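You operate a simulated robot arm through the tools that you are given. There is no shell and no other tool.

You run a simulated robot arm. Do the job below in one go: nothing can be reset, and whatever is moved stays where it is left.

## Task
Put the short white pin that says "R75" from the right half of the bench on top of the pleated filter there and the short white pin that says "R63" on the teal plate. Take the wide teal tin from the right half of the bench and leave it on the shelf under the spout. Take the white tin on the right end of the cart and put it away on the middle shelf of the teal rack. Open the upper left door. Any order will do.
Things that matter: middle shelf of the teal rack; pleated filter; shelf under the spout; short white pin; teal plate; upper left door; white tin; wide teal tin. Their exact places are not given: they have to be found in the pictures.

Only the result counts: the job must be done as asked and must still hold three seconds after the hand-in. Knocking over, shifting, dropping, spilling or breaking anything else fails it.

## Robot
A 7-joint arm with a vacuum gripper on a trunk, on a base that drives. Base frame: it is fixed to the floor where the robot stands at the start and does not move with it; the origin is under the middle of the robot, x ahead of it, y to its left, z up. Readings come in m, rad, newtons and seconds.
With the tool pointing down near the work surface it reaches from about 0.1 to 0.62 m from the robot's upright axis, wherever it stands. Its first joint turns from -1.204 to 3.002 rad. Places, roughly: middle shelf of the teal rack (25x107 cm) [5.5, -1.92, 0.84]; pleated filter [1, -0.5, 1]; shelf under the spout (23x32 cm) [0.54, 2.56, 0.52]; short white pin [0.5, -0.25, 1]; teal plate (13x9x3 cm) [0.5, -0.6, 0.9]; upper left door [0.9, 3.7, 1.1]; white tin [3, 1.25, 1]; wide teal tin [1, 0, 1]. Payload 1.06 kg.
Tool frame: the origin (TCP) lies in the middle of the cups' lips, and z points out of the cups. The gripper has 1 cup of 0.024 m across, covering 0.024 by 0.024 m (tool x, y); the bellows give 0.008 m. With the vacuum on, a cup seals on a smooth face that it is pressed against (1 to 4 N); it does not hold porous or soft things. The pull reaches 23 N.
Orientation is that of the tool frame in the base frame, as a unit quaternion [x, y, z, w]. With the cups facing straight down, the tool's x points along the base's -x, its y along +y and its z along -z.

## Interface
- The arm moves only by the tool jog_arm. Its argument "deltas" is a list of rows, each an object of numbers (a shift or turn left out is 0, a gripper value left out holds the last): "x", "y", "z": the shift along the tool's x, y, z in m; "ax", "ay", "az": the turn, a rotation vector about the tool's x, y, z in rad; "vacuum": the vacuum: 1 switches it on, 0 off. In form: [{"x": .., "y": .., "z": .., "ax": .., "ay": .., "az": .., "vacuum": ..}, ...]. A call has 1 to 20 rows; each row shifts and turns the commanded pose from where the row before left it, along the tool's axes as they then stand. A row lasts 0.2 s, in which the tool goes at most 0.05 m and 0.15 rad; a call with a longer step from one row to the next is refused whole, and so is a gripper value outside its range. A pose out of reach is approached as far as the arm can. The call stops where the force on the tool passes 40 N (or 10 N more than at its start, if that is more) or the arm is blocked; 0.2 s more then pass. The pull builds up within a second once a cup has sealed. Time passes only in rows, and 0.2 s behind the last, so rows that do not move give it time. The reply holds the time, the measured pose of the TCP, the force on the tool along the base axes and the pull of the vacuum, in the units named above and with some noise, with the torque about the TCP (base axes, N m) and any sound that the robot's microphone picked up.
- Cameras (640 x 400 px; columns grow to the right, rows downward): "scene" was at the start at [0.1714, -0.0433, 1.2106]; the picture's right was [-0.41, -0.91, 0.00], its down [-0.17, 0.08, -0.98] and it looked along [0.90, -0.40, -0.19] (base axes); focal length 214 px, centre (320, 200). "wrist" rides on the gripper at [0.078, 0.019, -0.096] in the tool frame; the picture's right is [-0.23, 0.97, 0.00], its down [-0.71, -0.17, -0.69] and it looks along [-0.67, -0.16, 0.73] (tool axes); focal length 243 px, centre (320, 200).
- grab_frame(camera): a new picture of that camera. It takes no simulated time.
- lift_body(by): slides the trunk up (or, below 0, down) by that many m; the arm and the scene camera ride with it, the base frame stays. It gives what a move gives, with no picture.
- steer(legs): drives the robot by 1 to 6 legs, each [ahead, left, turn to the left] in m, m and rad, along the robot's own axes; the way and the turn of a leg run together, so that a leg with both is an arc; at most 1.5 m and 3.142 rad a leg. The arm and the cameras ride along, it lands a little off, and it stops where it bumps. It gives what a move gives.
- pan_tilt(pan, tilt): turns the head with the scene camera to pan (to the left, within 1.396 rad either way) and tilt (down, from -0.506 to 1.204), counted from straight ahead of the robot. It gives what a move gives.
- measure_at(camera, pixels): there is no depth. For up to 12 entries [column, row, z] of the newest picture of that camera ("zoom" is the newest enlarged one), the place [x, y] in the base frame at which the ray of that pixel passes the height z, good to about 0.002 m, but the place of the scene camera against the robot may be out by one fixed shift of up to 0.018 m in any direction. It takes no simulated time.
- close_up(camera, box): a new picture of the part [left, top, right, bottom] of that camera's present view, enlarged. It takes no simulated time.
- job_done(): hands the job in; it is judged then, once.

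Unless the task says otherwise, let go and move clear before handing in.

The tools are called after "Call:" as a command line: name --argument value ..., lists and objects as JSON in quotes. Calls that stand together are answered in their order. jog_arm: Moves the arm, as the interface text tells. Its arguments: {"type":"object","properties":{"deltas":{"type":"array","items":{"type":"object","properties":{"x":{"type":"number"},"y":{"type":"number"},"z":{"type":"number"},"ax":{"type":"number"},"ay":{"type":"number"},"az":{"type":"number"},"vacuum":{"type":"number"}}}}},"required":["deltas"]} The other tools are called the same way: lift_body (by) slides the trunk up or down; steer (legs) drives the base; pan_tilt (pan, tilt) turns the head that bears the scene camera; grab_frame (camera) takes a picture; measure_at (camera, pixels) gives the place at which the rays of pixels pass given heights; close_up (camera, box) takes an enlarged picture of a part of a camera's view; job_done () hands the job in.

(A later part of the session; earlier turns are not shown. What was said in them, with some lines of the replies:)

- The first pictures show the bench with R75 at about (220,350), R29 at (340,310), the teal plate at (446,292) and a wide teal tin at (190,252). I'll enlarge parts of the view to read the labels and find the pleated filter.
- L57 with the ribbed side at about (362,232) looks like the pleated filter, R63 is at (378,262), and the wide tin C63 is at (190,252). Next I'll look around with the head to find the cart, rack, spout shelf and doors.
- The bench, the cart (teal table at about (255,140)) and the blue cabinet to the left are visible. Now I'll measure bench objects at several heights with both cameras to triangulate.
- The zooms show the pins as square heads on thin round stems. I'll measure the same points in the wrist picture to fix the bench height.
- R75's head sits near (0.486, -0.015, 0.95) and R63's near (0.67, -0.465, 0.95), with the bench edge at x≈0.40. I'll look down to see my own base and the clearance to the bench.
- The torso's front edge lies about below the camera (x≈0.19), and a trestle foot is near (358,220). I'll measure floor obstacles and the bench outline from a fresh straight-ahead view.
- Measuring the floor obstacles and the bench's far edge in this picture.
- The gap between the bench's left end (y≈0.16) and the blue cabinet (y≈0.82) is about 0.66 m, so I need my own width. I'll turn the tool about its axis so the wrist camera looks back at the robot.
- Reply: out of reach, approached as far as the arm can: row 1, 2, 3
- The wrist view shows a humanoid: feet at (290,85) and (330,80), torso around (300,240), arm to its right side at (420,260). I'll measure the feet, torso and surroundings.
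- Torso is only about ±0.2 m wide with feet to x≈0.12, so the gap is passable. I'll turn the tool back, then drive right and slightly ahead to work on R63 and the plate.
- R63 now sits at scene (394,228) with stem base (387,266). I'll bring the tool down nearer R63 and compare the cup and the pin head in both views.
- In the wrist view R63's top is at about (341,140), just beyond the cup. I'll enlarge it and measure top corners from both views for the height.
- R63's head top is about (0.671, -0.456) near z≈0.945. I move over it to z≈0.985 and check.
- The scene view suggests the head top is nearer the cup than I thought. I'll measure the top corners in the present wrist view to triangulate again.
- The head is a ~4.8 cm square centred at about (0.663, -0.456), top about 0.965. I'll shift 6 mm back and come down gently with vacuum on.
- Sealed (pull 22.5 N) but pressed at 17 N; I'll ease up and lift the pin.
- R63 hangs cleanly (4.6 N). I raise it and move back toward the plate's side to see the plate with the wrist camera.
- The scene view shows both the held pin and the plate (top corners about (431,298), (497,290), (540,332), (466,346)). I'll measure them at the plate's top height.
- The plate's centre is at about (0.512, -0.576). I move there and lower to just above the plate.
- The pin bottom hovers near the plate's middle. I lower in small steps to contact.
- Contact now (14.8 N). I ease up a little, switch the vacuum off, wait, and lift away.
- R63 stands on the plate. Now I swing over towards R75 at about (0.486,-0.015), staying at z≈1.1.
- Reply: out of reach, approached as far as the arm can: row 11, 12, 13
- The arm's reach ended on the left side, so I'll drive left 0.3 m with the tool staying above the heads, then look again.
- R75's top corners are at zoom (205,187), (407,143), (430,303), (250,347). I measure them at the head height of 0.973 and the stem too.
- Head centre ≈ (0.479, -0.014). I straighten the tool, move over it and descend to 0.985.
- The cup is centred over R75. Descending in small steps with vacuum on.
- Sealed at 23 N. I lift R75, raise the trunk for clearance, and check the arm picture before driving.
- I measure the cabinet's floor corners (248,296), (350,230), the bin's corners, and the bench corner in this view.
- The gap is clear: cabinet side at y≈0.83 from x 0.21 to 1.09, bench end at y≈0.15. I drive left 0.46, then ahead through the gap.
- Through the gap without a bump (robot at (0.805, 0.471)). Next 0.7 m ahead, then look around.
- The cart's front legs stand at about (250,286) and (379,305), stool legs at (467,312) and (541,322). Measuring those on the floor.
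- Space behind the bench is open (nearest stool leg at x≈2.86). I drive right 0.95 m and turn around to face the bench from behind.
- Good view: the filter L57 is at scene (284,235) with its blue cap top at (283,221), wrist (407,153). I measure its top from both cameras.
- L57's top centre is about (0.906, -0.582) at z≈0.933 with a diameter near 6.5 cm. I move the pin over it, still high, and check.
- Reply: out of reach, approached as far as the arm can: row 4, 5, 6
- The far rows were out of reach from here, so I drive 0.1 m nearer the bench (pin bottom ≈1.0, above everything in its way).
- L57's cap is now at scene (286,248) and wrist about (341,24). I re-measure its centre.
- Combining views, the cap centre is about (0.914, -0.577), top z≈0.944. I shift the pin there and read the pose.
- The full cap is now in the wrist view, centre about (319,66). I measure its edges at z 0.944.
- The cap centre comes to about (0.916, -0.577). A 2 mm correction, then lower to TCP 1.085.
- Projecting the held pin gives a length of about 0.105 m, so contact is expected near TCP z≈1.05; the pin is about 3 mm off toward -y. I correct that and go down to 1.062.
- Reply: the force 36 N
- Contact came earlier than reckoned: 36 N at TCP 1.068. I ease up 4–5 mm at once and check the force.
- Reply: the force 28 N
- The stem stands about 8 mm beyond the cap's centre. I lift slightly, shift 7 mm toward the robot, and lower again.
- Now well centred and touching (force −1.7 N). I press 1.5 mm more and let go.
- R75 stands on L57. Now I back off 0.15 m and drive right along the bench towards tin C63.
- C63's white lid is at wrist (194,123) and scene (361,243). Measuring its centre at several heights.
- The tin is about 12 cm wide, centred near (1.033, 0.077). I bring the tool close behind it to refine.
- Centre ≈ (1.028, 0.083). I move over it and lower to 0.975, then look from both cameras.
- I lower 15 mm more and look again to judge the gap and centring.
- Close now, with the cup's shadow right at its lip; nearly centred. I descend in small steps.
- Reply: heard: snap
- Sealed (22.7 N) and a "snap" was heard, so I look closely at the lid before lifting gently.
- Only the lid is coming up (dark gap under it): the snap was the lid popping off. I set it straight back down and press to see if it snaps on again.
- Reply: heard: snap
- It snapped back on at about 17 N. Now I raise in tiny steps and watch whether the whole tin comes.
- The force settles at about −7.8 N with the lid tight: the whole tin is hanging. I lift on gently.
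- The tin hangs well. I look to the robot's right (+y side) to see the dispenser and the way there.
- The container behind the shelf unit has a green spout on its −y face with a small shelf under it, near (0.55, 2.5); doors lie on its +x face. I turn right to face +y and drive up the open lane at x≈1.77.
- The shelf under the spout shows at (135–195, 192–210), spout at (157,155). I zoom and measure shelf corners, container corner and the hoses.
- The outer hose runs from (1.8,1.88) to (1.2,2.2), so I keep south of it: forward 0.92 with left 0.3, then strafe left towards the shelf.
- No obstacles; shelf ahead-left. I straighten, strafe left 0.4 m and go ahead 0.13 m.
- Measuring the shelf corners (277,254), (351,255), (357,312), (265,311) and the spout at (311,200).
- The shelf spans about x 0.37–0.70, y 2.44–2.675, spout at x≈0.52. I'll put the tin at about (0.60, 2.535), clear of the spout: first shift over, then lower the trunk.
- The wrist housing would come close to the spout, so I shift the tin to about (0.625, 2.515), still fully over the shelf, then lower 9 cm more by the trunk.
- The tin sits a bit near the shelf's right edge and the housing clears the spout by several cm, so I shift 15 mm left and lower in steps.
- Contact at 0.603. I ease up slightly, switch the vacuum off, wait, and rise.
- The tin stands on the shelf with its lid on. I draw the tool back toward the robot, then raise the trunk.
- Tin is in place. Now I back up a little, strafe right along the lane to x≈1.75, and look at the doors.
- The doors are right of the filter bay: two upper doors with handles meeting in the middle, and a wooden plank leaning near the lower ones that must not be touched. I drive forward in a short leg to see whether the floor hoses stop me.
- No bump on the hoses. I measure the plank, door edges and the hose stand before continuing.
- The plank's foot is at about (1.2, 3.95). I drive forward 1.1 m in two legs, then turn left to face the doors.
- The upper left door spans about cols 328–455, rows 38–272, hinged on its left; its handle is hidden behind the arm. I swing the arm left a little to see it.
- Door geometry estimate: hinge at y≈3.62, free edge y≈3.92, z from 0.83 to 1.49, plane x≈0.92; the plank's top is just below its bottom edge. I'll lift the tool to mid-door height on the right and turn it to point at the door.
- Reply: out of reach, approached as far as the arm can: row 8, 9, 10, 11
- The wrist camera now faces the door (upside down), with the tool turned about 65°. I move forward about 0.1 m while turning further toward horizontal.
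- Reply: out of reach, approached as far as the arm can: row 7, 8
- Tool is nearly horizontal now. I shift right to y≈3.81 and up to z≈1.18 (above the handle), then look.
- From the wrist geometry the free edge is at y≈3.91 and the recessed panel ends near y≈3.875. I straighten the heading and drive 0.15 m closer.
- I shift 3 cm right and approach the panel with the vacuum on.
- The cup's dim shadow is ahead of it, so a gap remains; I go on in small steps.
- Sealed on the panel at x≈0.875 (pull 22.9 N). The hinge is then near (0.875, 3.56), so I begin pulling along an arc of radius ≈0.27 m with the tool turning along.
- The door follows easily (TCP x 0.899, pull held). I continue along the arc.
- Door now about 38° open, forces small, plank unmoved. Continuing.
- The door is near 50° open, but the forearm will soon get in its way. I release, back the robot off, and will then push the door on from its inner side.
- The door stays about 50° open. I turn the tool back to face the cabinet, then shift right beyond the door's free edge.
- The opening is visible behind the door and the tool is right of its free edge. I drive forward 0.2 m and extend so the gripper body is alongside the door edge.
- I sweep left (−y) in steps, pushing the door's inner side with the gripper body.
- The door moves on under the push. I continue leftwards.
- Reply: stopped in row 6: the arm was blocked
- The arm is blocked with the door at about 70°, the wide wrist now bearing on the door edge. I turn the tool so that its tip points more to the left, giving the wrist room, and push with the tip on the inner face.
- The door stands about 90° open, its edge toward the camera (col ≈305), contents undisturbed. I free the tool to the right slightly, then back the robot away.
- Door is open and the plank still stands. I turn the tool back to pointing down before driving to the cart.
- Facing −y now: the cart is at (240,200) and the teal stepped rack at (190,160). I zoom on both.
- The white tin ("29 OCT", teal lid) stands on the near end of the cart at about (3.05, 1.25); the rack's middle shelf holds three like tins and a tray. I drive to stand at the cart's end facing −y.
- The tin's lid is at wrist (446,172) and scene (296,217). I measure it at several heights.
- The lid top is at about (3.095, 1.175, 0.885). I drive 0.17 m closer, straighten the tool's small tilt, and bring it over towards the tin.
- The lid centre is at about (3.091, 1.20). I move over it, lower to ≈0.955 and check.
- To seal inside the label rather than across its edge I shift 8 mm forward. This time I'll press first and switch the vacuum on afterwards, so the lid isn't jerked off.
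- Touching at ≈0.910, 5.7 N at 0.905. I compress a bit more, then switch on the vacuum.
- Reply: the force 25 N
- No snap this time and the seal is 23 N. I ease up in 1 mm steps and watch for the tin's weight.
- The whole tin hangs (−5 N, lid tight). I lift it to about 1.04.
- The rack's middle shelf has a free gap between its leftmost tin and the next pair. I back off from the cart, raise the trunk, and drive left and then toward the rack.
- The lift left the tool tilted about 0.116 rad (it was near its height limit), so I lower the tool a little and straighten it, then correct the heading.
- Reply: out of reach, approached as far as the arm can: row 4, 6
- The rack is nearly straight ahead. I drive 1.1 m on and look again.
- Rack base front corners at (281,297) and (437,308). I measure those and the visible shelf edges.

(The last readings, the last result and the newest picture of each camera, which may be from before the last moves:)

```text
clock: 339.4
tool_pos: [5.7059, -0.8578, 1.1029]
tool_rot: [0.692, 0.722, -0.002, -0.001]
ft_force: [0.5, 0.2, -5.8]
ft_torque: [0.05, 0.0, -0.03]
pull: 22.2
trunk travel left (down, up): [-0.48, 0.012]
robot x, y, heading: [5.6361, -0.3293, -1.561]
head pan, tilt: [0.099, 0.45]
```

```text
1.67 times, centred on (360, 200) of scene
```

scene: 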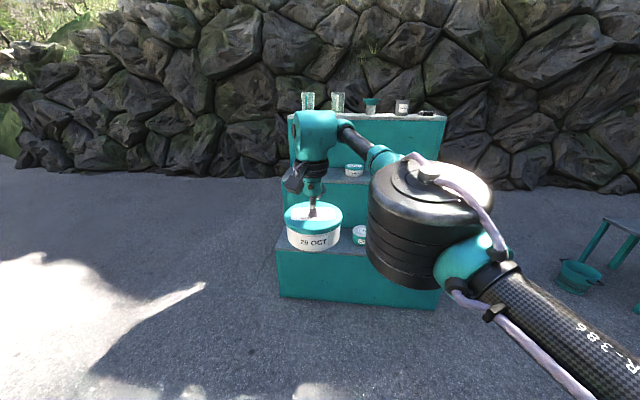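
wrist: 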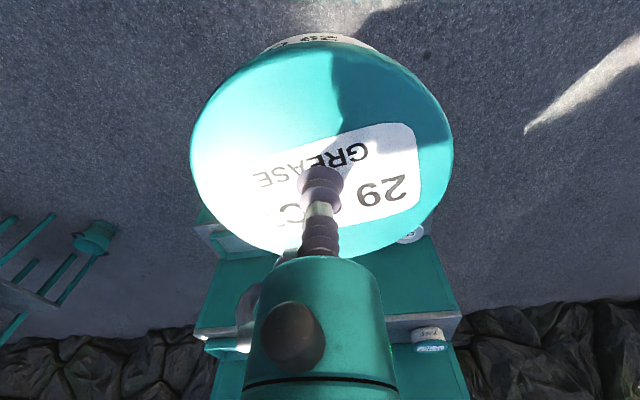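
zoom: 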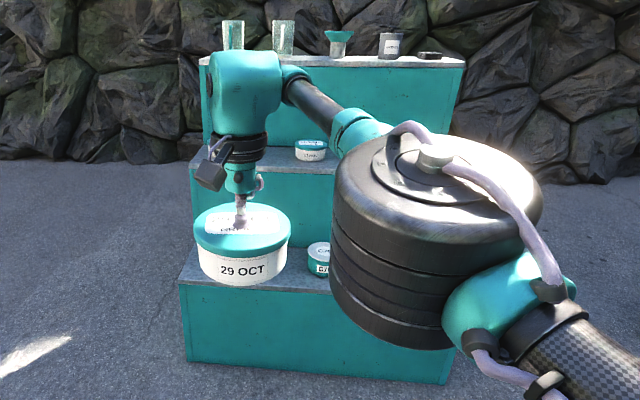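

The rack spans x 4.95–6.04, its lower step front at y≈−1.52 and the middle shelf about y −1.80 to −2.05 at z≈0.84. I drive 0.75 m closer and inspect the free gap near x≈5.70.

Call:
steer --legs '[[0.75, 0.0, -0.01]]'

Call:
pan_tilt --pan 0.0 --tilt 0.6

Call:
grab_frame --camera "scene"

Call:
grab_frame --camera "wrist"

```text
clock: 343.5
tool_pos: [5.6904, -1.614, 1.1033]
tool_rot: [0.7, 0.714, -0.001, -0.002]
ft_force: [0.1, -0.6, -5.4]
ft_torque: [-0.01, -0.03, -0.01]
pull: 22.8
trunk travel left (down, up): [-0.48, 0.012]
robot x, y, heading: [5.634, -1.0885, -1.586]
head pan, tilt: [0.099, 0.45]
```

```text
clock: 344.2
tool_pos: [5.6903, -1.6143, 1.105]
tool_rot: [0.7, 0.714, -0.002, -0.002]
ft_force: [1.0, -0.9, -5.5]
ft_torque: [0.02, 0.04, -0.03]
pull: 22.8
trunk travel left (down, up): [-0.48, 0.012]
robot x, y, heading: [5.633, -1.083, -1.587]
head pan, tilt: [0.0, 0.6]
```

```text
taken
```

scene: 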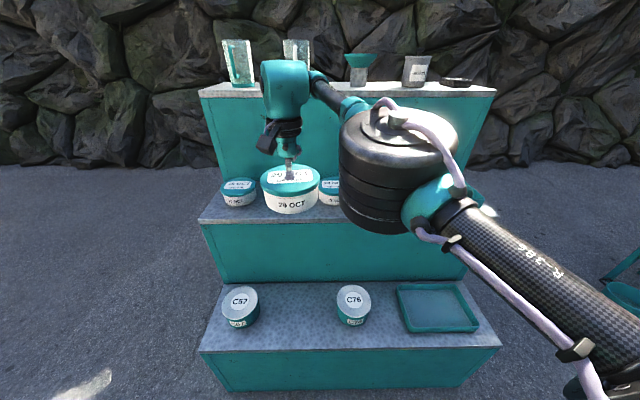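

```text
taken
```

wrist: 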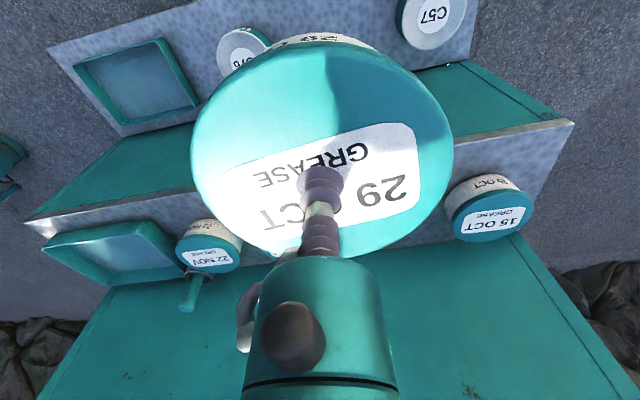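

Tins on the middle shelf: "15 OCT" at wrist (490,218), "22 NOV" at wrist (208,257), and one at scene (331,190). I measure them and the shelf's front edge.

Call:
measure_at --camera "wrist" --pixels '[[492, 218, 0.9], [447, 210, 0.9], [534, 215, 0.9], [208, 255, 0.9], [238, 243, 0.9], [572, 122, 0.84], [450, 150, 0.84], [30, 228, 0.84]]'

Call:
measure_at --camera "scene" --pixels '[[239, 186, 0.9], [222, 187, 0.9], [256, 186, 0.9], [331, 185, 0.9], [200, 222, 0.84], [300, 222, 0.84], [205, 350, 0.5]]'

Call:
close_up --camera "scene" --box '[190, 130, 370, 250]'

```text
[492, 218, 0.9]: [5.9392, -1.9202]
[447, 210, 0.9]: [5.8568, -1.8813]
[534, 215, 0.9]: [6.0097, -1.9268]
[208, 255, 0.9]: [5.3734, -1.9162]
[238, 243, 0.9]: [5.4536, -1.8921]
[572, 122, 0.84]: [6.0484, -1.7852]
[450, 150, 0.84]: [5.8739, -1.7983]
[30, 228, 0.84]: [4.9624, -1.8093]
```

```text
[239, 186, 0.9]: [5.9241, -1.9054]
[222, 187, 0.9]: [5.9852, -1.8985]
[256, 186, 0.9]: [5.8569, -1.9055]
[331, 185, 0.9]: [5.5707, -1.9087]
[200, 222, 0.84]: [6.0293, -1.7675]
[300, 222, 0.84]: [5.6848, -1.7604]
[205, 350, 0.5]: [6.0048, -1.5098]
```

```text
3.33 times, centred on (280, 190) of scene
```

zoom: 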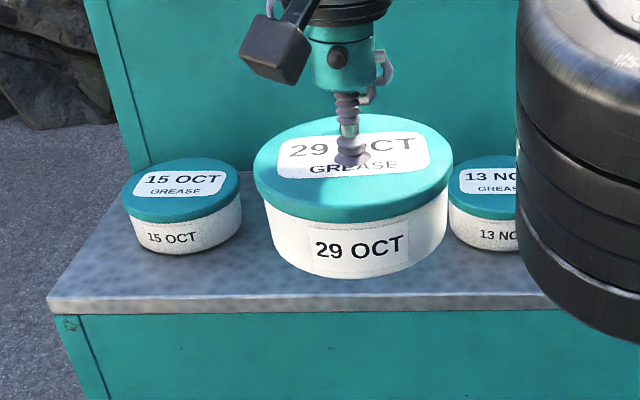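

The free gap on the middle shelf runs from x≈5.62 to 5.857, so the tin goes at x≈5.738, y≈−1.91. I drive 0.22 m closer and then reach in.

Call:
steer --legs '[[0.22, 0.0, 0.012]]'

Call:
jog_arm --deltas '[{"y": 0.02}, {"y": 0.02}, {"x": -0.01}, {}]'

Call:
grab_frame --camera "scene"

Call:
grab_frame --camera "wrist"

```text
clock: 345.8
tool_pos: [5.6937, -1.7995, 1.1028]
tool_rot: [0.697, 0.717, -0.002, -0.001]
ft_force: [0.3, 1.2, -5.1]
ft_torque: [0.01, 0.0, -0.02]
pull: 22.8
trunk travel left (down, up): [-0.48, 0.012]
robot x, y, heading: [5.629, -1.2731, -1.573]
head pan, tilt: [0.0, 0.6]
stopped in leg 1: the robot was blocked; the commanded pose is now the measured one
```

```text
clock: 346.8
tool_pos: [5.7031, -1.7963, 1.1022]
tool_rot: [0.696, 0.718, -0.002, -0.001]
ft_force: [0.4, 0.6, -5.4]
ft_torque: [0.03, -0.01, -0.01]
pull: 23.2
out of reach, approached as far as the arm can: row 1, 2, 3
trunk travel left (down, up): [-0.48, 0.012]
robot x, y, heading: [5.6313, -1.2711, -1.571]
head pan, tilt: [0.0, 0.6]
```

```text
taken
```

scene: 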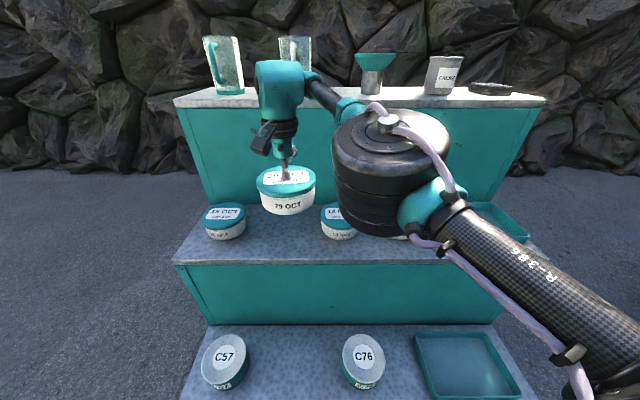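

```text
taken
```

wrist: 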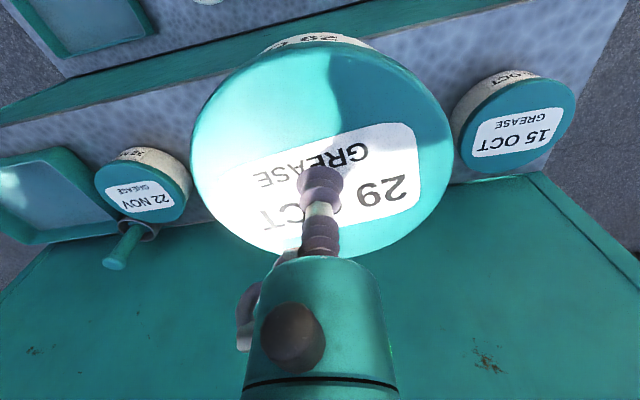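

The robot bumped at y=−1.273 and the arm is at full reach on its left side. I back off 2 cm and strafe left 0.2 m, so the target lies to the arm's better right side.

Call:
steer --legs '[[-0.02, 0.0, 0.0], [0.0, 0.2, 0.0]]'

Call:
lift_body --by -0.08

Call:
grab_frame --camera "scene"

```text
clock: 349.6
tool_pos: [5.9067, -1.7768, 1.1013]
tool_rot: [0.694, 0.72, -0.003, -0.001]
ft_force: [-0.4, 0.1, -4.4]
ft_torque: [0.04, 0.01, -0.04]
pull: 22.8
trunk travel left (down, up): [-0.48, 0.012]
robot x, y, heading: [5.8322, -1.2529, -1.566]
head pan, tilt: [0.0, 0.6]
```

```text
clock: 350.8
tool_pos: [5.9075, -1.777, 1.0223]
tool_rot: [0.694, 0.72, -0.003, 0.0]
ft_force: [-0.5, 0.2, -4.7]
ft_torque: [0.07, 0.03, -0.02]
pull: 23.0
trunk travel left (down, up): [-0.4, 0.092]
robot x, y, heading: [5.8291, -1.2534, -1.567]
head pan, tilt: [0.0, 0.6]
```

```text
taken
```

scene: 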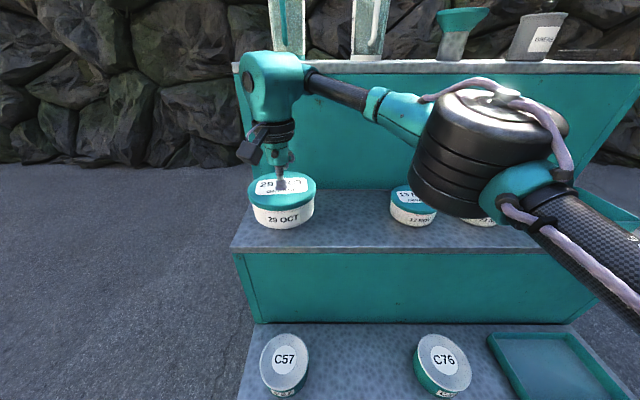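

Now I move right along the shelf front to x≈5.738, then reach forward.

Call:
jog_arm --deltas '[{"y": -0.03}, {"y": -0.035}, {"y": -0.035}, {"y": -0.035}, {"y": -0.03}, {}]'

Call:
jog_arm --deltas '[{"x": -0.02}, {"x": -0.02}, {"x": -0.02}, {"x": -0.02}, {}]'

Call:
grab_frame --camera "scene"

Call:
grab_frame --camera "wrist"

```text
clock: 352.2
tool_pos: [5.7425, -1.784, 1.0218]
tool_rot: [0.694, 0.72, -0.002, -0.001]
ft_force: [0.3, 0.5, -6.0]
ft_torque: [0.05, -0.04, -0.01]
pull: 22.7
trunk travel left (down, up): [-0.4, 0.092]
robot x, y, heading: [5.8287, -1.2508, -1.569]
head pan, tilt: [0.0, 0.6]
```

```text
clock: 353.4
tool_pos: [5.744, -1.8632, 1.0242]
tool_rot: [0.694, 0.72, -0.002, -0.002]
ft_force: [0.1, -0.3, -5.8]
ft_torque: [0.01, 0.02, 0.02]
pull: 22.9
trunk travel left (down, up): [-0.4, 0.092]
robot x, y, heading: [5.8283, -1.2496, -1.57]
head pan, tilt: [0.0, 0.6]
```

```text
taken
```

scene: 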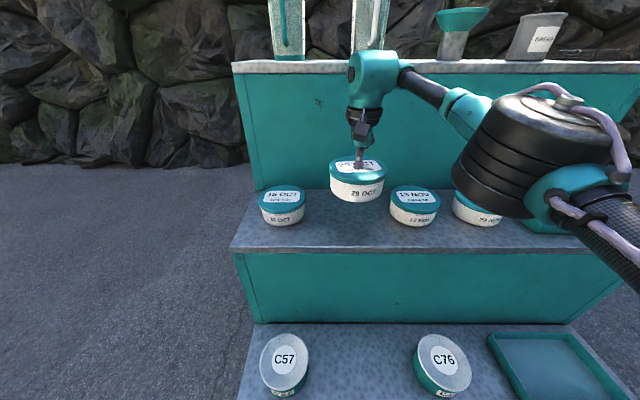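

```text
taken
```

wrist: 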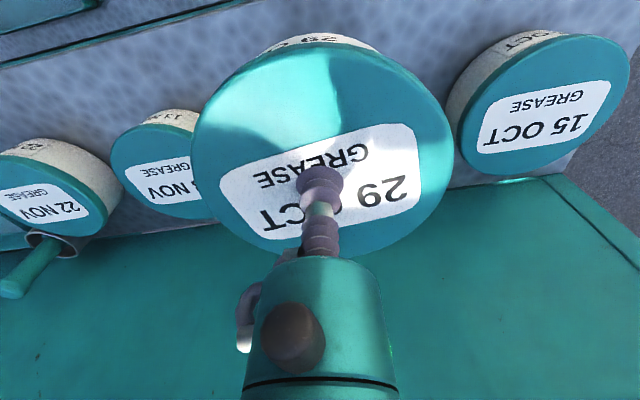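

It reaches. I go forward another 4 cm and check both neighbours' clearance.

Call:
jog_arm --deltas '[{"x": -0.015}, {"x": -0.015}, {"x": -0.01}, {}]'

Call:
close_up --camera "scene" --box '[230, 120, 530, 280]'

Call:
grab_frame --camera "wrist"

```text
clock: 354.4
tool_pos: [5.7472, -1.8724, 1.0199]
tool_rot: [0.694, 0.72, -0.003, -0.002]
ft_force: [0.1, 0.6, -5.4]
ft_torque: [0.06, -0.02, 0.02]
pull: 23.1
out of reach, approached as far as the arm can: row 1, 2, 3
trunk travel left (down, up): [-0.4, 0.092]
robot x, y, heading: [5.8308, -1.2527, -1.572]
head pan, tilt: [0.0, 0.6]
```

```text
2.13 times, centred on (380, 200) of scene
```

zoom: 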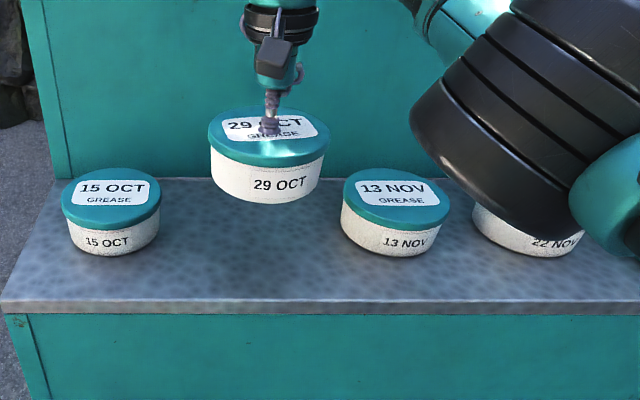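

```text
taken
```

wrist: 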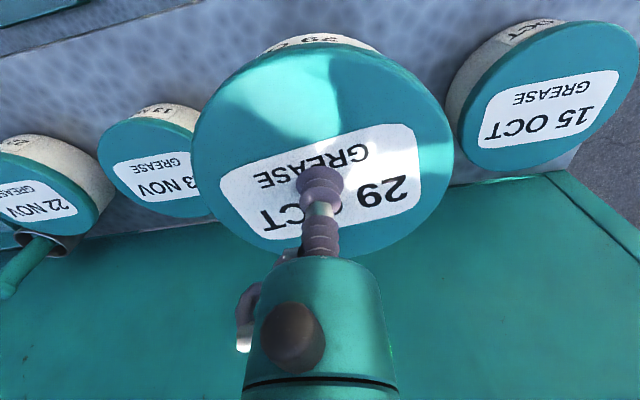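

Its reach ends at y≈−1.872. I drive 1.5 cm closer, then lower by the arm and see if the reach holds.

Call:
steer --legs '[[0.015, 0.0, 0.0]]'

Call:
jog_arm --deltas '[{"z": 0.02}, {"z": 0.02}, {"z": 0.015}, {"x": -0.01}, {}]'

Call:
close_up --camera "scene" --box '[230, 120, 530, 280]'

```text
clock: 355.1
tool_pos: [5.7479, -1.8885, 1.0196]
tool_rot: [0.695, 0.719, -0.002, -0.001]
ft_force: [0.3, -0.2, -5.9]
ft_torque: [0.04, 0.03, 0.01]
pull: 23.0
trunk travel left (down, up): [-0.4, 0.092]
robot x, y, heading: [5.8287, -1.2698, -1.567]
head pan, tilt: [0.0, 0.6]
```

```text
clock: 356.3
tool_pos: [5.7461, -1.894, 0.9635]
tool_rot: [0.694, 0.72, -0.002, 0.0]
ft_force: [0.8, 1.0, -5.0]
ft_torque: [0.04, 0.0, -0.04]
pull: 23.1
out of reach, approached as far as the arm can: row 4
trunk travel left (down, up): [-0.4, 0.092]
robot x, y, heading: [5.8278, -1.2661, -1.567]
head pan, tilt: [0.0, 0.6]
```

```text
2.13 times, centred on (380, 200) of scene
```

zoom: 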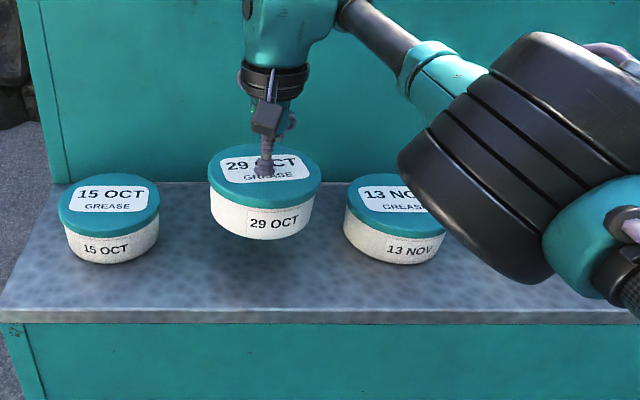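

The reach holds (y=−1.894) and the tin is between its neighbours. I lower in small steps, watching the elbow drum against the neighbouring tins.

Call:
jog_arm --deltas '[{"z": 0.01}, {"z": 0.01}, {"z": 0.01}, {}]'

Call:
close_up --camera "scene" --box '[230, 120, 530, 280]'

Call:
grab_frame --camera "wrist"

```text
clock: 357.3
tool_pos: [5.7477, -1.8951, 0.9328]
tool_rot: [0.694, 0.72, -0.003, -0.001]
ft_force: [-0.3, -0.5, -5.3]
ft_torque: [0.03, -0.01, -0.02]
pull: 23.0
trunk travel left (down, up): [-0.4, 0.092]
robot x, y, heading: [5.8262, -1.2701, -1.561]
head pan, tilt: [0.0, 0.6]
```

```text
2.13 times, centred on (380, 200) of scene
```

zoom: 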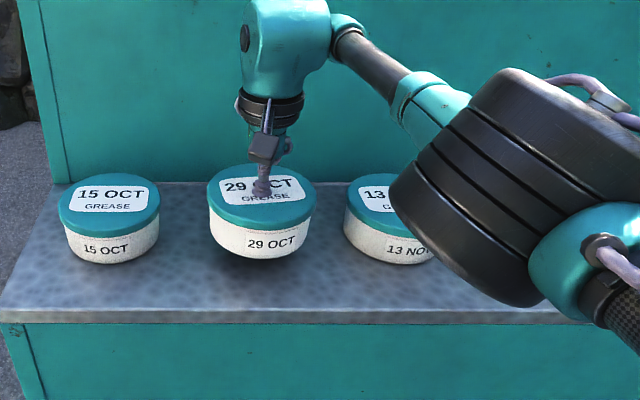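

```text
taken
```

wrist: 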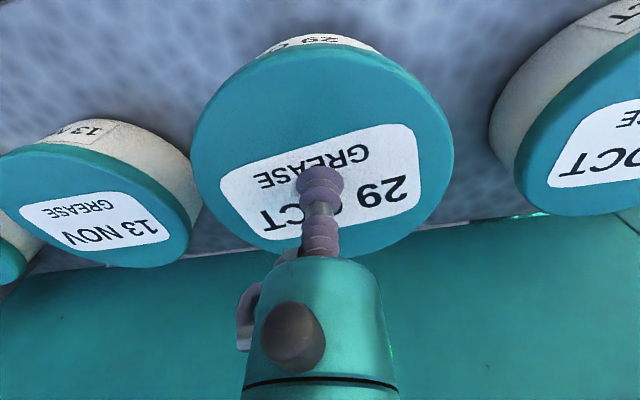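

Spacing is fine but slightly nearer to "13 NOV", so I shift 8 mm left and continue lowering in small steps.

Call:
jog_arm --deltas '[{"y": 0.008}, {"z": 0.006}, {"z": 0.006}, {}]'

Call:
jog_arm --deltas '[{"z": 0.003}, {}]'

Call:
jog_arm --deltas '[{"z": 0.003}, {}]'

Call:
close_up --camera "scene" --box '[230, 120, 530, 280]'

```text
clock: 358.3
tool_pos: [5.7544, -1.8938, 0.9226]
tool_rot: [0.694, 0.72, -0.003, 0.0]
ft_force: [-0.1, 0.0, -5.3]
ft_torque: [0.0, 0.0, 0.01]
pull: 22.6
trunk travel left (down, up): [-0.4, 0.092]
robot x, y, heading: [5.8288, -1.2663, -1.569]
head pan, tilt: [0.0, 0.6]
```

```text
clock: 358.9
tool_pos: [5.7552, -1.8938, 0.9198]
tool_rot: [0.695, 0.719, -0.003, -0.002]
ft_force: [-0.6, 0.8, -5.5]
ft_torque: [0.04, -0.01, -0.02]
pull: 22.6
trunk travel left (down, up): [-0.4, 0.092]
robot x, y, heading: [5.83, -1.2663, -1.569]
head pan, tilt: [0.0, 0.6]
```

```text
clock: 359.5
tool_pos: [5.7554, -1.8925, 0.9162]
tool_rot: [0.694, 0.72, -0.002, -0.001]
ft_force: [-0.3, -0.5, -5.1]
ft_torque: [0.06, 0.02, 0.0]
pull: 22.8
trunk travel left (down, up): [-0.4, 0.092]
robot x, y, heading: [5.8282, -1.2639, -1.573]
head pan, tilt: [0.0, 0.6]
```

```text
2.13 times, centred on (380, 200) of scene
```

zoom: 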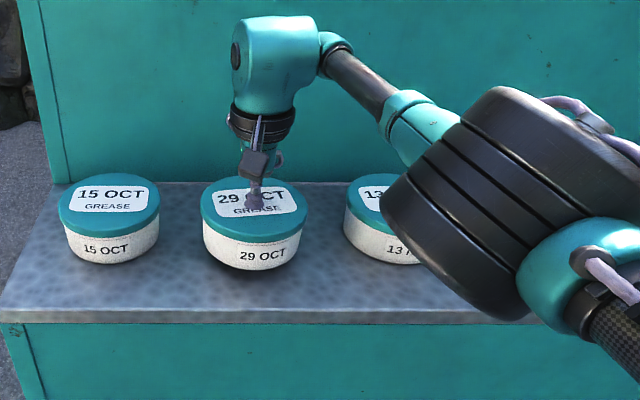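

Call:
jog_arm --deltas '[{"z": 0.003}, {}]'

Call:
jog_arm --deltas '[{"z": 0.003}, {}]'

Call:
jog_arm --deltas '[{"z": 0.002}, {}]'

Call:
jog_arm --deltas '[{"z": 0.002}, {}]'

```text
clock: 360.1
tool_pos: [5.7554, -1.8946, 0.9142]
tool_rot: [0.694, 0.72, -0.002, 0.0]
ft_force: [-0.6, -0.7, -5.4]
ft_torque: [0.02, -0.02, 0.02]
pull: 22.3
trunk travel left (down, up): [-0.4, 0.092]
robot x, y, heading: [5.8298, -1.2704, -1.567]
head pan, tilt: [0.0, 0.6]
```

```text
clock: 360.7
tool_pos: [5.7546, -1.8936, 0.9109]
tool_rot: [0.694, 0.72, -0.003, 0.0]
ft_force: [-0.7, 0.8, -4.3]
ft_torque: [0.08, 0.02, -0.01]
pull: 23.3
trunk travel left (down, up): [-0.4, 0.092]
robot x, y, heading: [5.8328, -1.2682, -1.572]
head pan, tilt: [0.0, 0.6]
```

```text
clock: 361.3
tool_pos: [5.7549, -1.8939, 0.9096]
tool_rot: [0.694, 0.72, -0.003, 0.0]
ft_force: [0.1, -0.3, -4.5]
ft_torque: [0.02, -0.04, 0.02]
pull: 22.6
trunk travel left (down, up): [-0.4, 0.092]
robot x, y, heading: [5.8281, -1.2635, -1.566]
head pan, tilt: [0.0, 0.6]
```

```text
clock: 361.9
tool_pos: [5.7549, -1.8935, 0.9076]
tool_rot: [0.695, 0.719, -0.003, 0.0]
ft_force: [-0.6, -0.3, -5.3]
ft_torque: [0.01, -0.04, -0.02]
pull: 22.6
trunk travel left (down, up): [-0.4, 0.092]
robot x, y, heading: [5.827, -1.2657, -1.563]
head pan, tilt: [0.0, 0.6]
```

Call:
jog_arm --deltas '[{"z": 0.002}, {}]'

Call:
jog_arm --deltas '[{"z": 0.002}, {}]'

Call:
jog_arm --deltas '[{"z": 0.002}, {}]'

Call:
close_up --camera "scene" --box '[250, 150, 430, 270]'

```text
clock: 362.5
tool_pos: [5.7554, -1.8936, 0.9041]
tool_rot: [0.695, 0.719, -0.002, -0.001]
ft_force: [0.8, 0.1, -5.9]
ft_torque: [0.01, 0.0, 0.0]
pull: 22.6
trunk travel left (down, up): [-0.4, 0.092]
robot x, y, heading: [5.8312, -1.2646, -1.567]
head pan, tilt: [0.0, 0.6]
```

```text
clock: 363.1
tool_pos: [5.7552, -1.895, 0.9034]
tool_rot: [0.694, 0.72, -0.003, 0.0]
ft_force: [-0.1, -0.5, -1.6]
ft_torque: [-0.02, 0.02, -0.03]
pull: 22.9
trunk travel left (down, up): [-0.4, 0.092]
robot x, y, heading: [5.829, -1.2654, -1.568]
head pan, tilt: [0.0, 0.6]
```

```text
clock: 363.7
tool_pos: [5.7548, -1.8949, 0.9018]
tool_rot: [0.694, 0.72, -0.004, 0.001]
ft_force: [-0.4, -1.3, 8.4]
ft_torque: [-0.03, 0.01, -0.1]
pull: 22.7
trunk travel left (down, up): [-0.4, 0.092]
robot x, y, heading: [5.8302, -1.2699, -1.569]
head pan, tilt: [0.0, 0.6]
```

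```text
3.33 times, centred on (340, 210) of scene
```

zoom: 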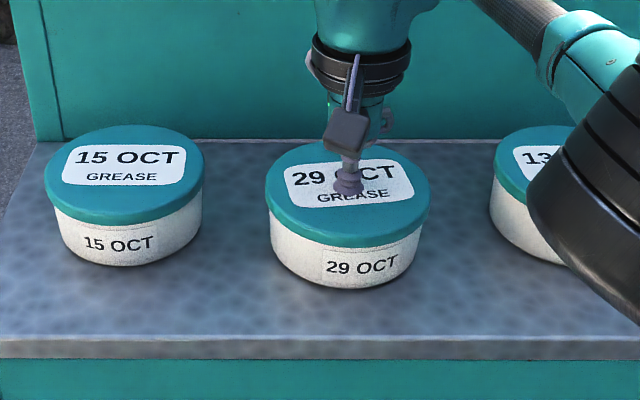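

The tin rests on the middle shelf (8 N contact), well inside the front edge. I switch the vacuum off, wait, and rise.

Call:
jog_arm --deltas '[{"vacuum": 0}, {}, {}, {}, {}, {}]'

Call:
jog_arm --deltas '[{"z": -0.003}, {"z": -0.005}, {"z": -0.01}, {"z": -0.02}, {"z": -0.02}, {"z": -0.03}, {}]'

Call:
grab_frame --camera "scene"

```text
clock: 365.1
tool_pos: [5.7567, -1.8947, 0.9019]
tool_rot: [0.694, 0.72, -0.003, -0.001]
ft_force: [-0.3, 0.4, 0.6]
ft_torque: [-0.01, 0.0, -0.03]
pull: 0.0
trunk travel left (down, up): [-0.4, 0.092]
robot x, y, heading: [5.8279, -1.2683, -1.565]
head pan, tilt: [0.0, 0.6]
```

```text
clock: 366.7
tool_pos: [5.7554, -1.8912, 0.9891]
tool_rot: [0.695, 0.719, -0.004, -0.001]
ft_force: [-0.5, 0.1, 0.7]
ft_torque: [0.01, 0.0, 0.04]
pull: 0.0
trunk travel left (down, up): [-0.4, 0.092]
robot x, y, heading: [5.8288, -1.2662, -1.568]
head pan, tilt: [0.0, 0.6]
```

```text
taken
```

scene: 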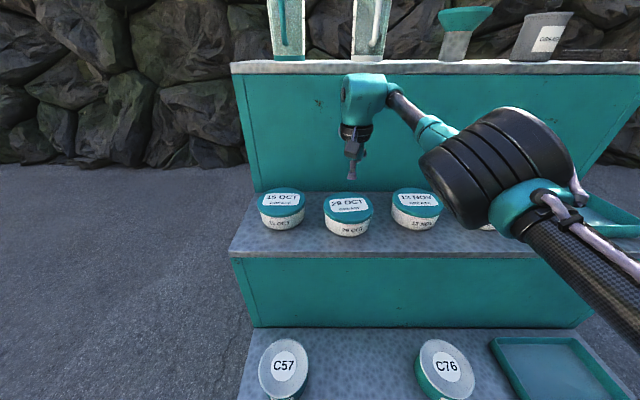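

The white tin stands on the middle shelf beside its like. I back away and check the rack, then the rest from a distance.

Call:
steer --legs '[[-0.6, 0.0, 0.0]]'

Call:
grab_frame --camera "scene"

Call:
close_up --camera "scene" --box '[210, 120, 470, 310]'

Call:
pan_tilt --pan -1.2 --tilt 0.25

Call:
grab_frame --camera "scene"

```text
clock: 370.1
tool_pos: [5.7527, -1.2897, 0.9899]
tool_rot: [0.694, 0.72, -0.003, 0.0]
ft_force: [-0.2, 0.1, 0.5]
ft_torque: [-0.02, 0.0, 0.01]
pull: 0.0
trunk travel left (down, up): [-0.4, 0.092]
robot x, y, heading: [5.8281, -0.6682, -1.569]
head pan, tilt: [0.0, 0.6]
```

```text
taken
```

scene: 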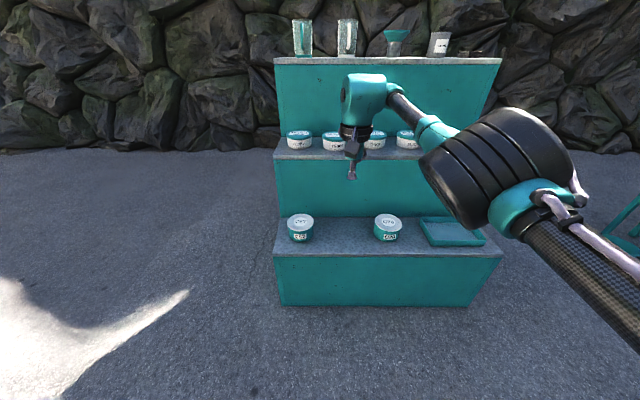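

```text
2.11 times, centred on (340, 215) of scene
```

zoom: 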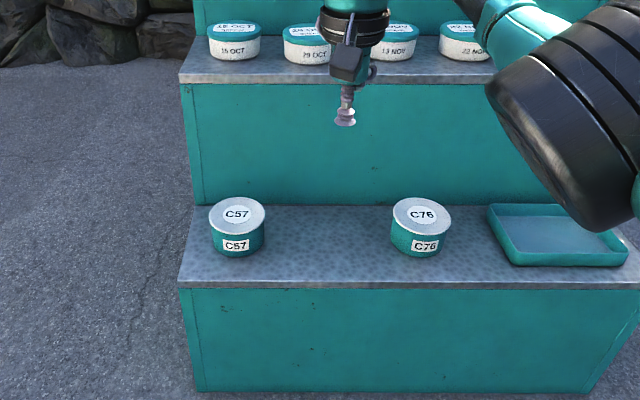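

```text
clock: 371.5
tool_pos: [5.7542, -1.2912, 0.9885]
tool_rot: [0.694, 0.72, -0.003, 0.0]
ft_force: [-0.1, -0.3, -0.7]
ft_torque: [0.0, 0.0, 0.02]
pull: 0.1
trunk travel left (down, up): [-0.4, 0.092]
robot x, y, heading: [5.8295, -0.6666, -1.565]
head pan, tilt: [-1.201, 0.25]
```

```text
taken
```

scene: 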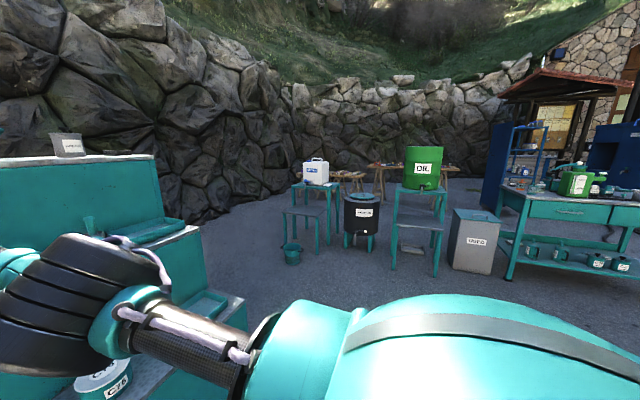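

The rack looks undisturbed. I turn to face the cart and bench for a last check with enlarged views.

Call:
steer --legs '[[-0.3, 0.0, 0.0], [0.0, 0.0, -1.6]]'

Call:
pan_tilt --pan 0.0 --tilt 0.15

Call:
grab_frame --camera "scene"

```text
clock: 377.4
tool_pos: [5.2069, -0.2732, 0.9895]
tool_rot: [1.0, -0.003, -0.002, -0.002]
ft_force: [0.6, -0.1, -0.1]
ft_torque: [0.03, -0.01, -0.01]
pull: 0.1
trunk travel left (down, up): [-0.4, 0.092]
robot x, y, heading: [5.827, -0.3741, 3.101]
head pan, tilt: [-1.201, 0.25]
```

```text
clock: 378.8
tool_pos: [5.2077, -0.2735, 0.989]
tool_rot: [1.0, -0.004, -0.002, -0.001]
ft_force: [0.4, 0.2, -0.4]
ft_torque: [0.04, -0.01, 0.01]
pull: 0.1
trunk travel left (down, up): [-0.4, 0.092]
robot x, y, heading: [5.8309, -0.3769, 3.106]
head pan, tilt: [0.0, 0.15]
```

```text
taken
```

scene: 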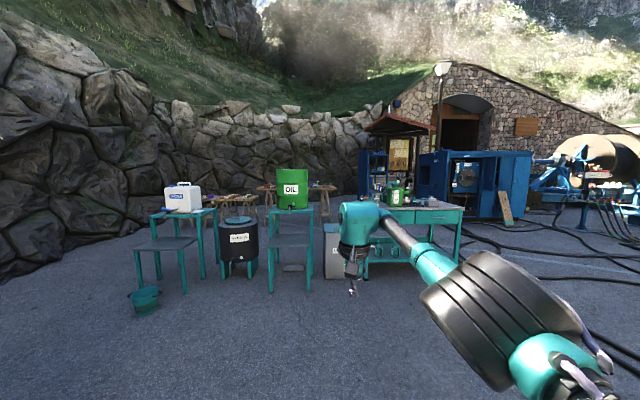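

Call:
close_up --camera "scene" --box '[420, 140, 540, 230]'

Call:
close_up --camera "scene" --box '[200, 170, 350, 230]'

Call:
close_up --camera "scene" --box '[360, 170, 480, 270]'

```text
4.44 times, centred on (480, 185) of scene
```

zoom: 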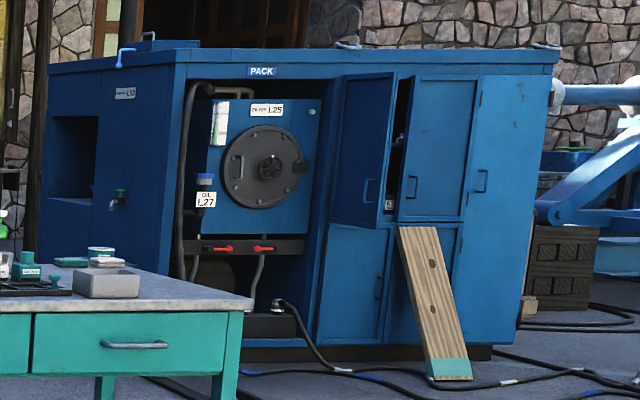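

```text
4.27 times, centred on (275, 200) of scene
```

zoom: 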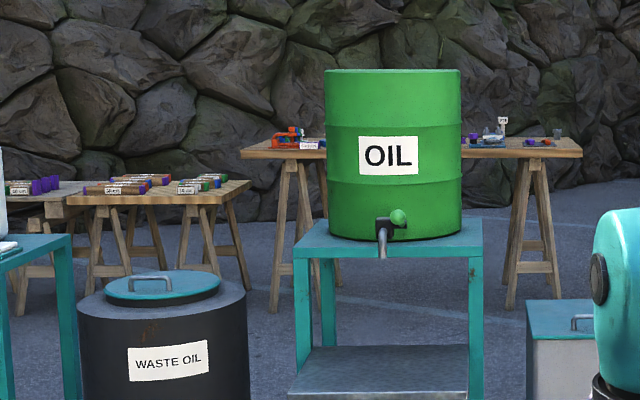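

```text
4.00 times, centred on (420, 220) of scene
```

zoom: 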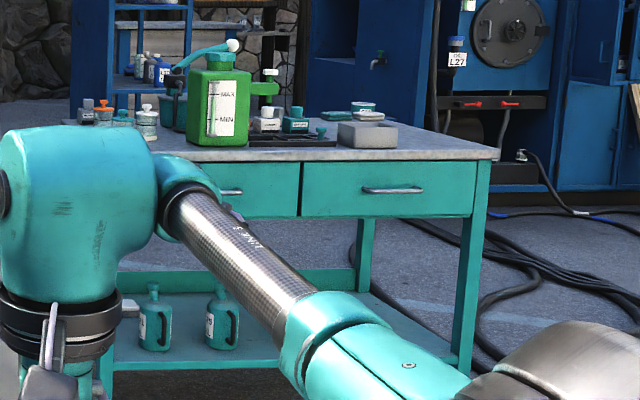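

The door is open, the plank stands, and the bench seems unchanged. A small tin-like object shows at the cart's back (zoom (100,255)); it may be C63 on the shelf seen behind it, so I zoom in to be sure.

Call:
close_up --camera "scene" --box '[380, 180, 430, 212]'

Call:
close_up --camera "scene" --box '[300, 180, 350, 212]'

```text
12.50 times, centred on (405, 196) of scene
```

zoom: 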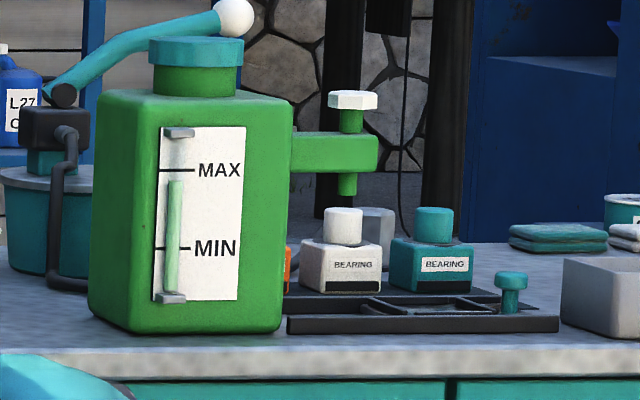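

```text
12.50 times, centred on (325, 196) of scene
```

zoom: 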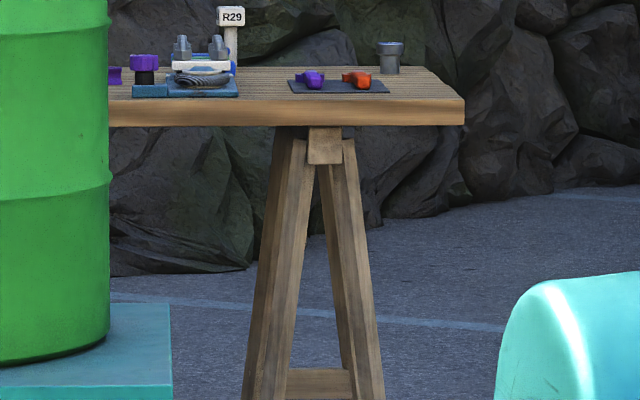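

Call:
close_up --camera "scene" --box '[415, 180, 465, 212]'

Call:
close_up --camera "scene" --box '[260, 180, 310, 212]'

```text
12.50 times, centred on (440, 196) of scene
```

zoom: 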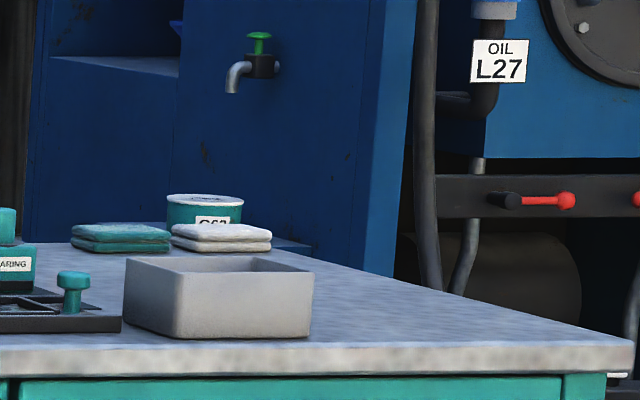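

```text
12.50 times, centred on (285, 196) of scene
```

zoom: 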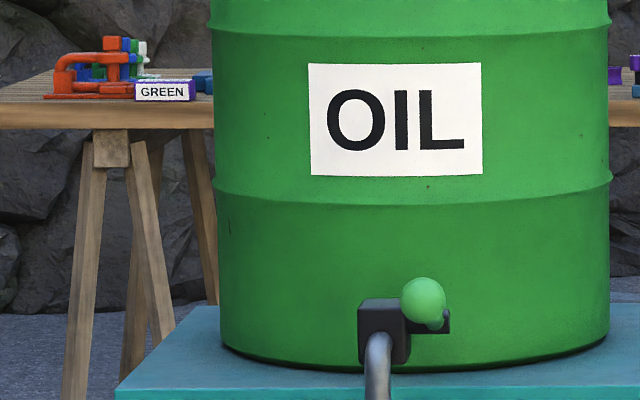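

That is C63 on its shelf, and the cloths on the cart are untouched. I move sideways once to see R75 on the filter past the barrel.

Call:
steer --legs '[[0.0, -0.7, 0.0]]'

Call:
grab_frame --camera "scene"

Call:
close_up --camera "scene" --box '[200, 170, 320, 240]'

```text
clock: 385.6
tool_pos: [5.2359, 0.4445, 0.9892]
tool_rot: [1.0, -0.005, -0.002, -0.001]
ft_force: [-0.3, -0.3, 0.1]
ft_torque: [0.05, 0.03, 0.01]
pull: 0.0
trunk travel left (down, up): [-0.4, 0.092]
robot x, y, heading: [5.8549, 0.3435, 3.102]
head pan, tilt: [0.0, 0.15]
```

```text
taken
```

scene: 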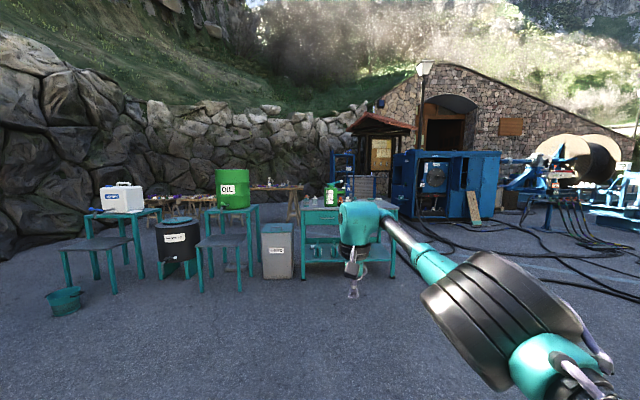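

```text
5.33 times, centred on (260, 205) of scene
```

zoom: 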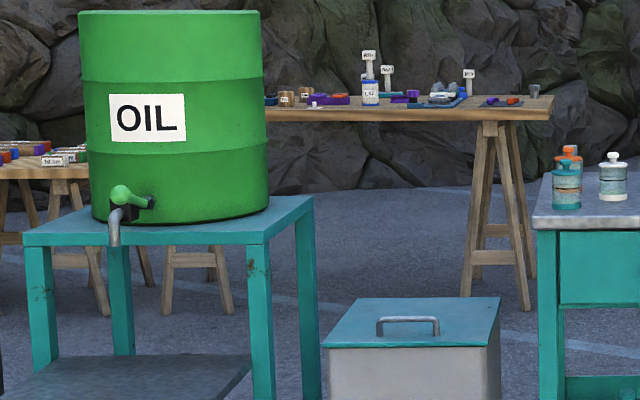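

R75 still stands on L57 (zoom (369,70)), and the pins, door, tins and plank are all as intended. The arm is clear with the vacuum off, so I hand in.

Call:
job_done

```text
The job is handed in.
```

I did all five parts of the job and handed it in. The hand-in gave no verdict, so what follows is what I saw in the last pictures.

- **R63:** it stands on the teal plate. I saw this when I placed it and again while working on the filter. It was not in the last far view.
- **R75:** it stands upright on top of the pleated filter (labelled L57), still so in the last far view.
- **Wide teal tin (C63):** it is on the shelf under the spout with its lid on. The lid popped off on the first try at lifting it. I pressed it back until it snapped shut, and the tin then came up whole.
- **White tin ("29 OCT"):** it is on the middle shelf of the teal rack, between "15 OCT" and "13 NOV". From where I first stood it was at the cart's left end, but it was at the place you gave and was the only white tin I saw there.
- **Upper left door:** it is open to about 90 degrees, and the plank leaning below it is still in place.

The base bumped the rack once while getting close. The rack and the tins on it looked unmoved afterwards. I also saw nothing else knocked over or shifted on the bench, cart or floor. The vacuum is off and the arm is clear of everything.
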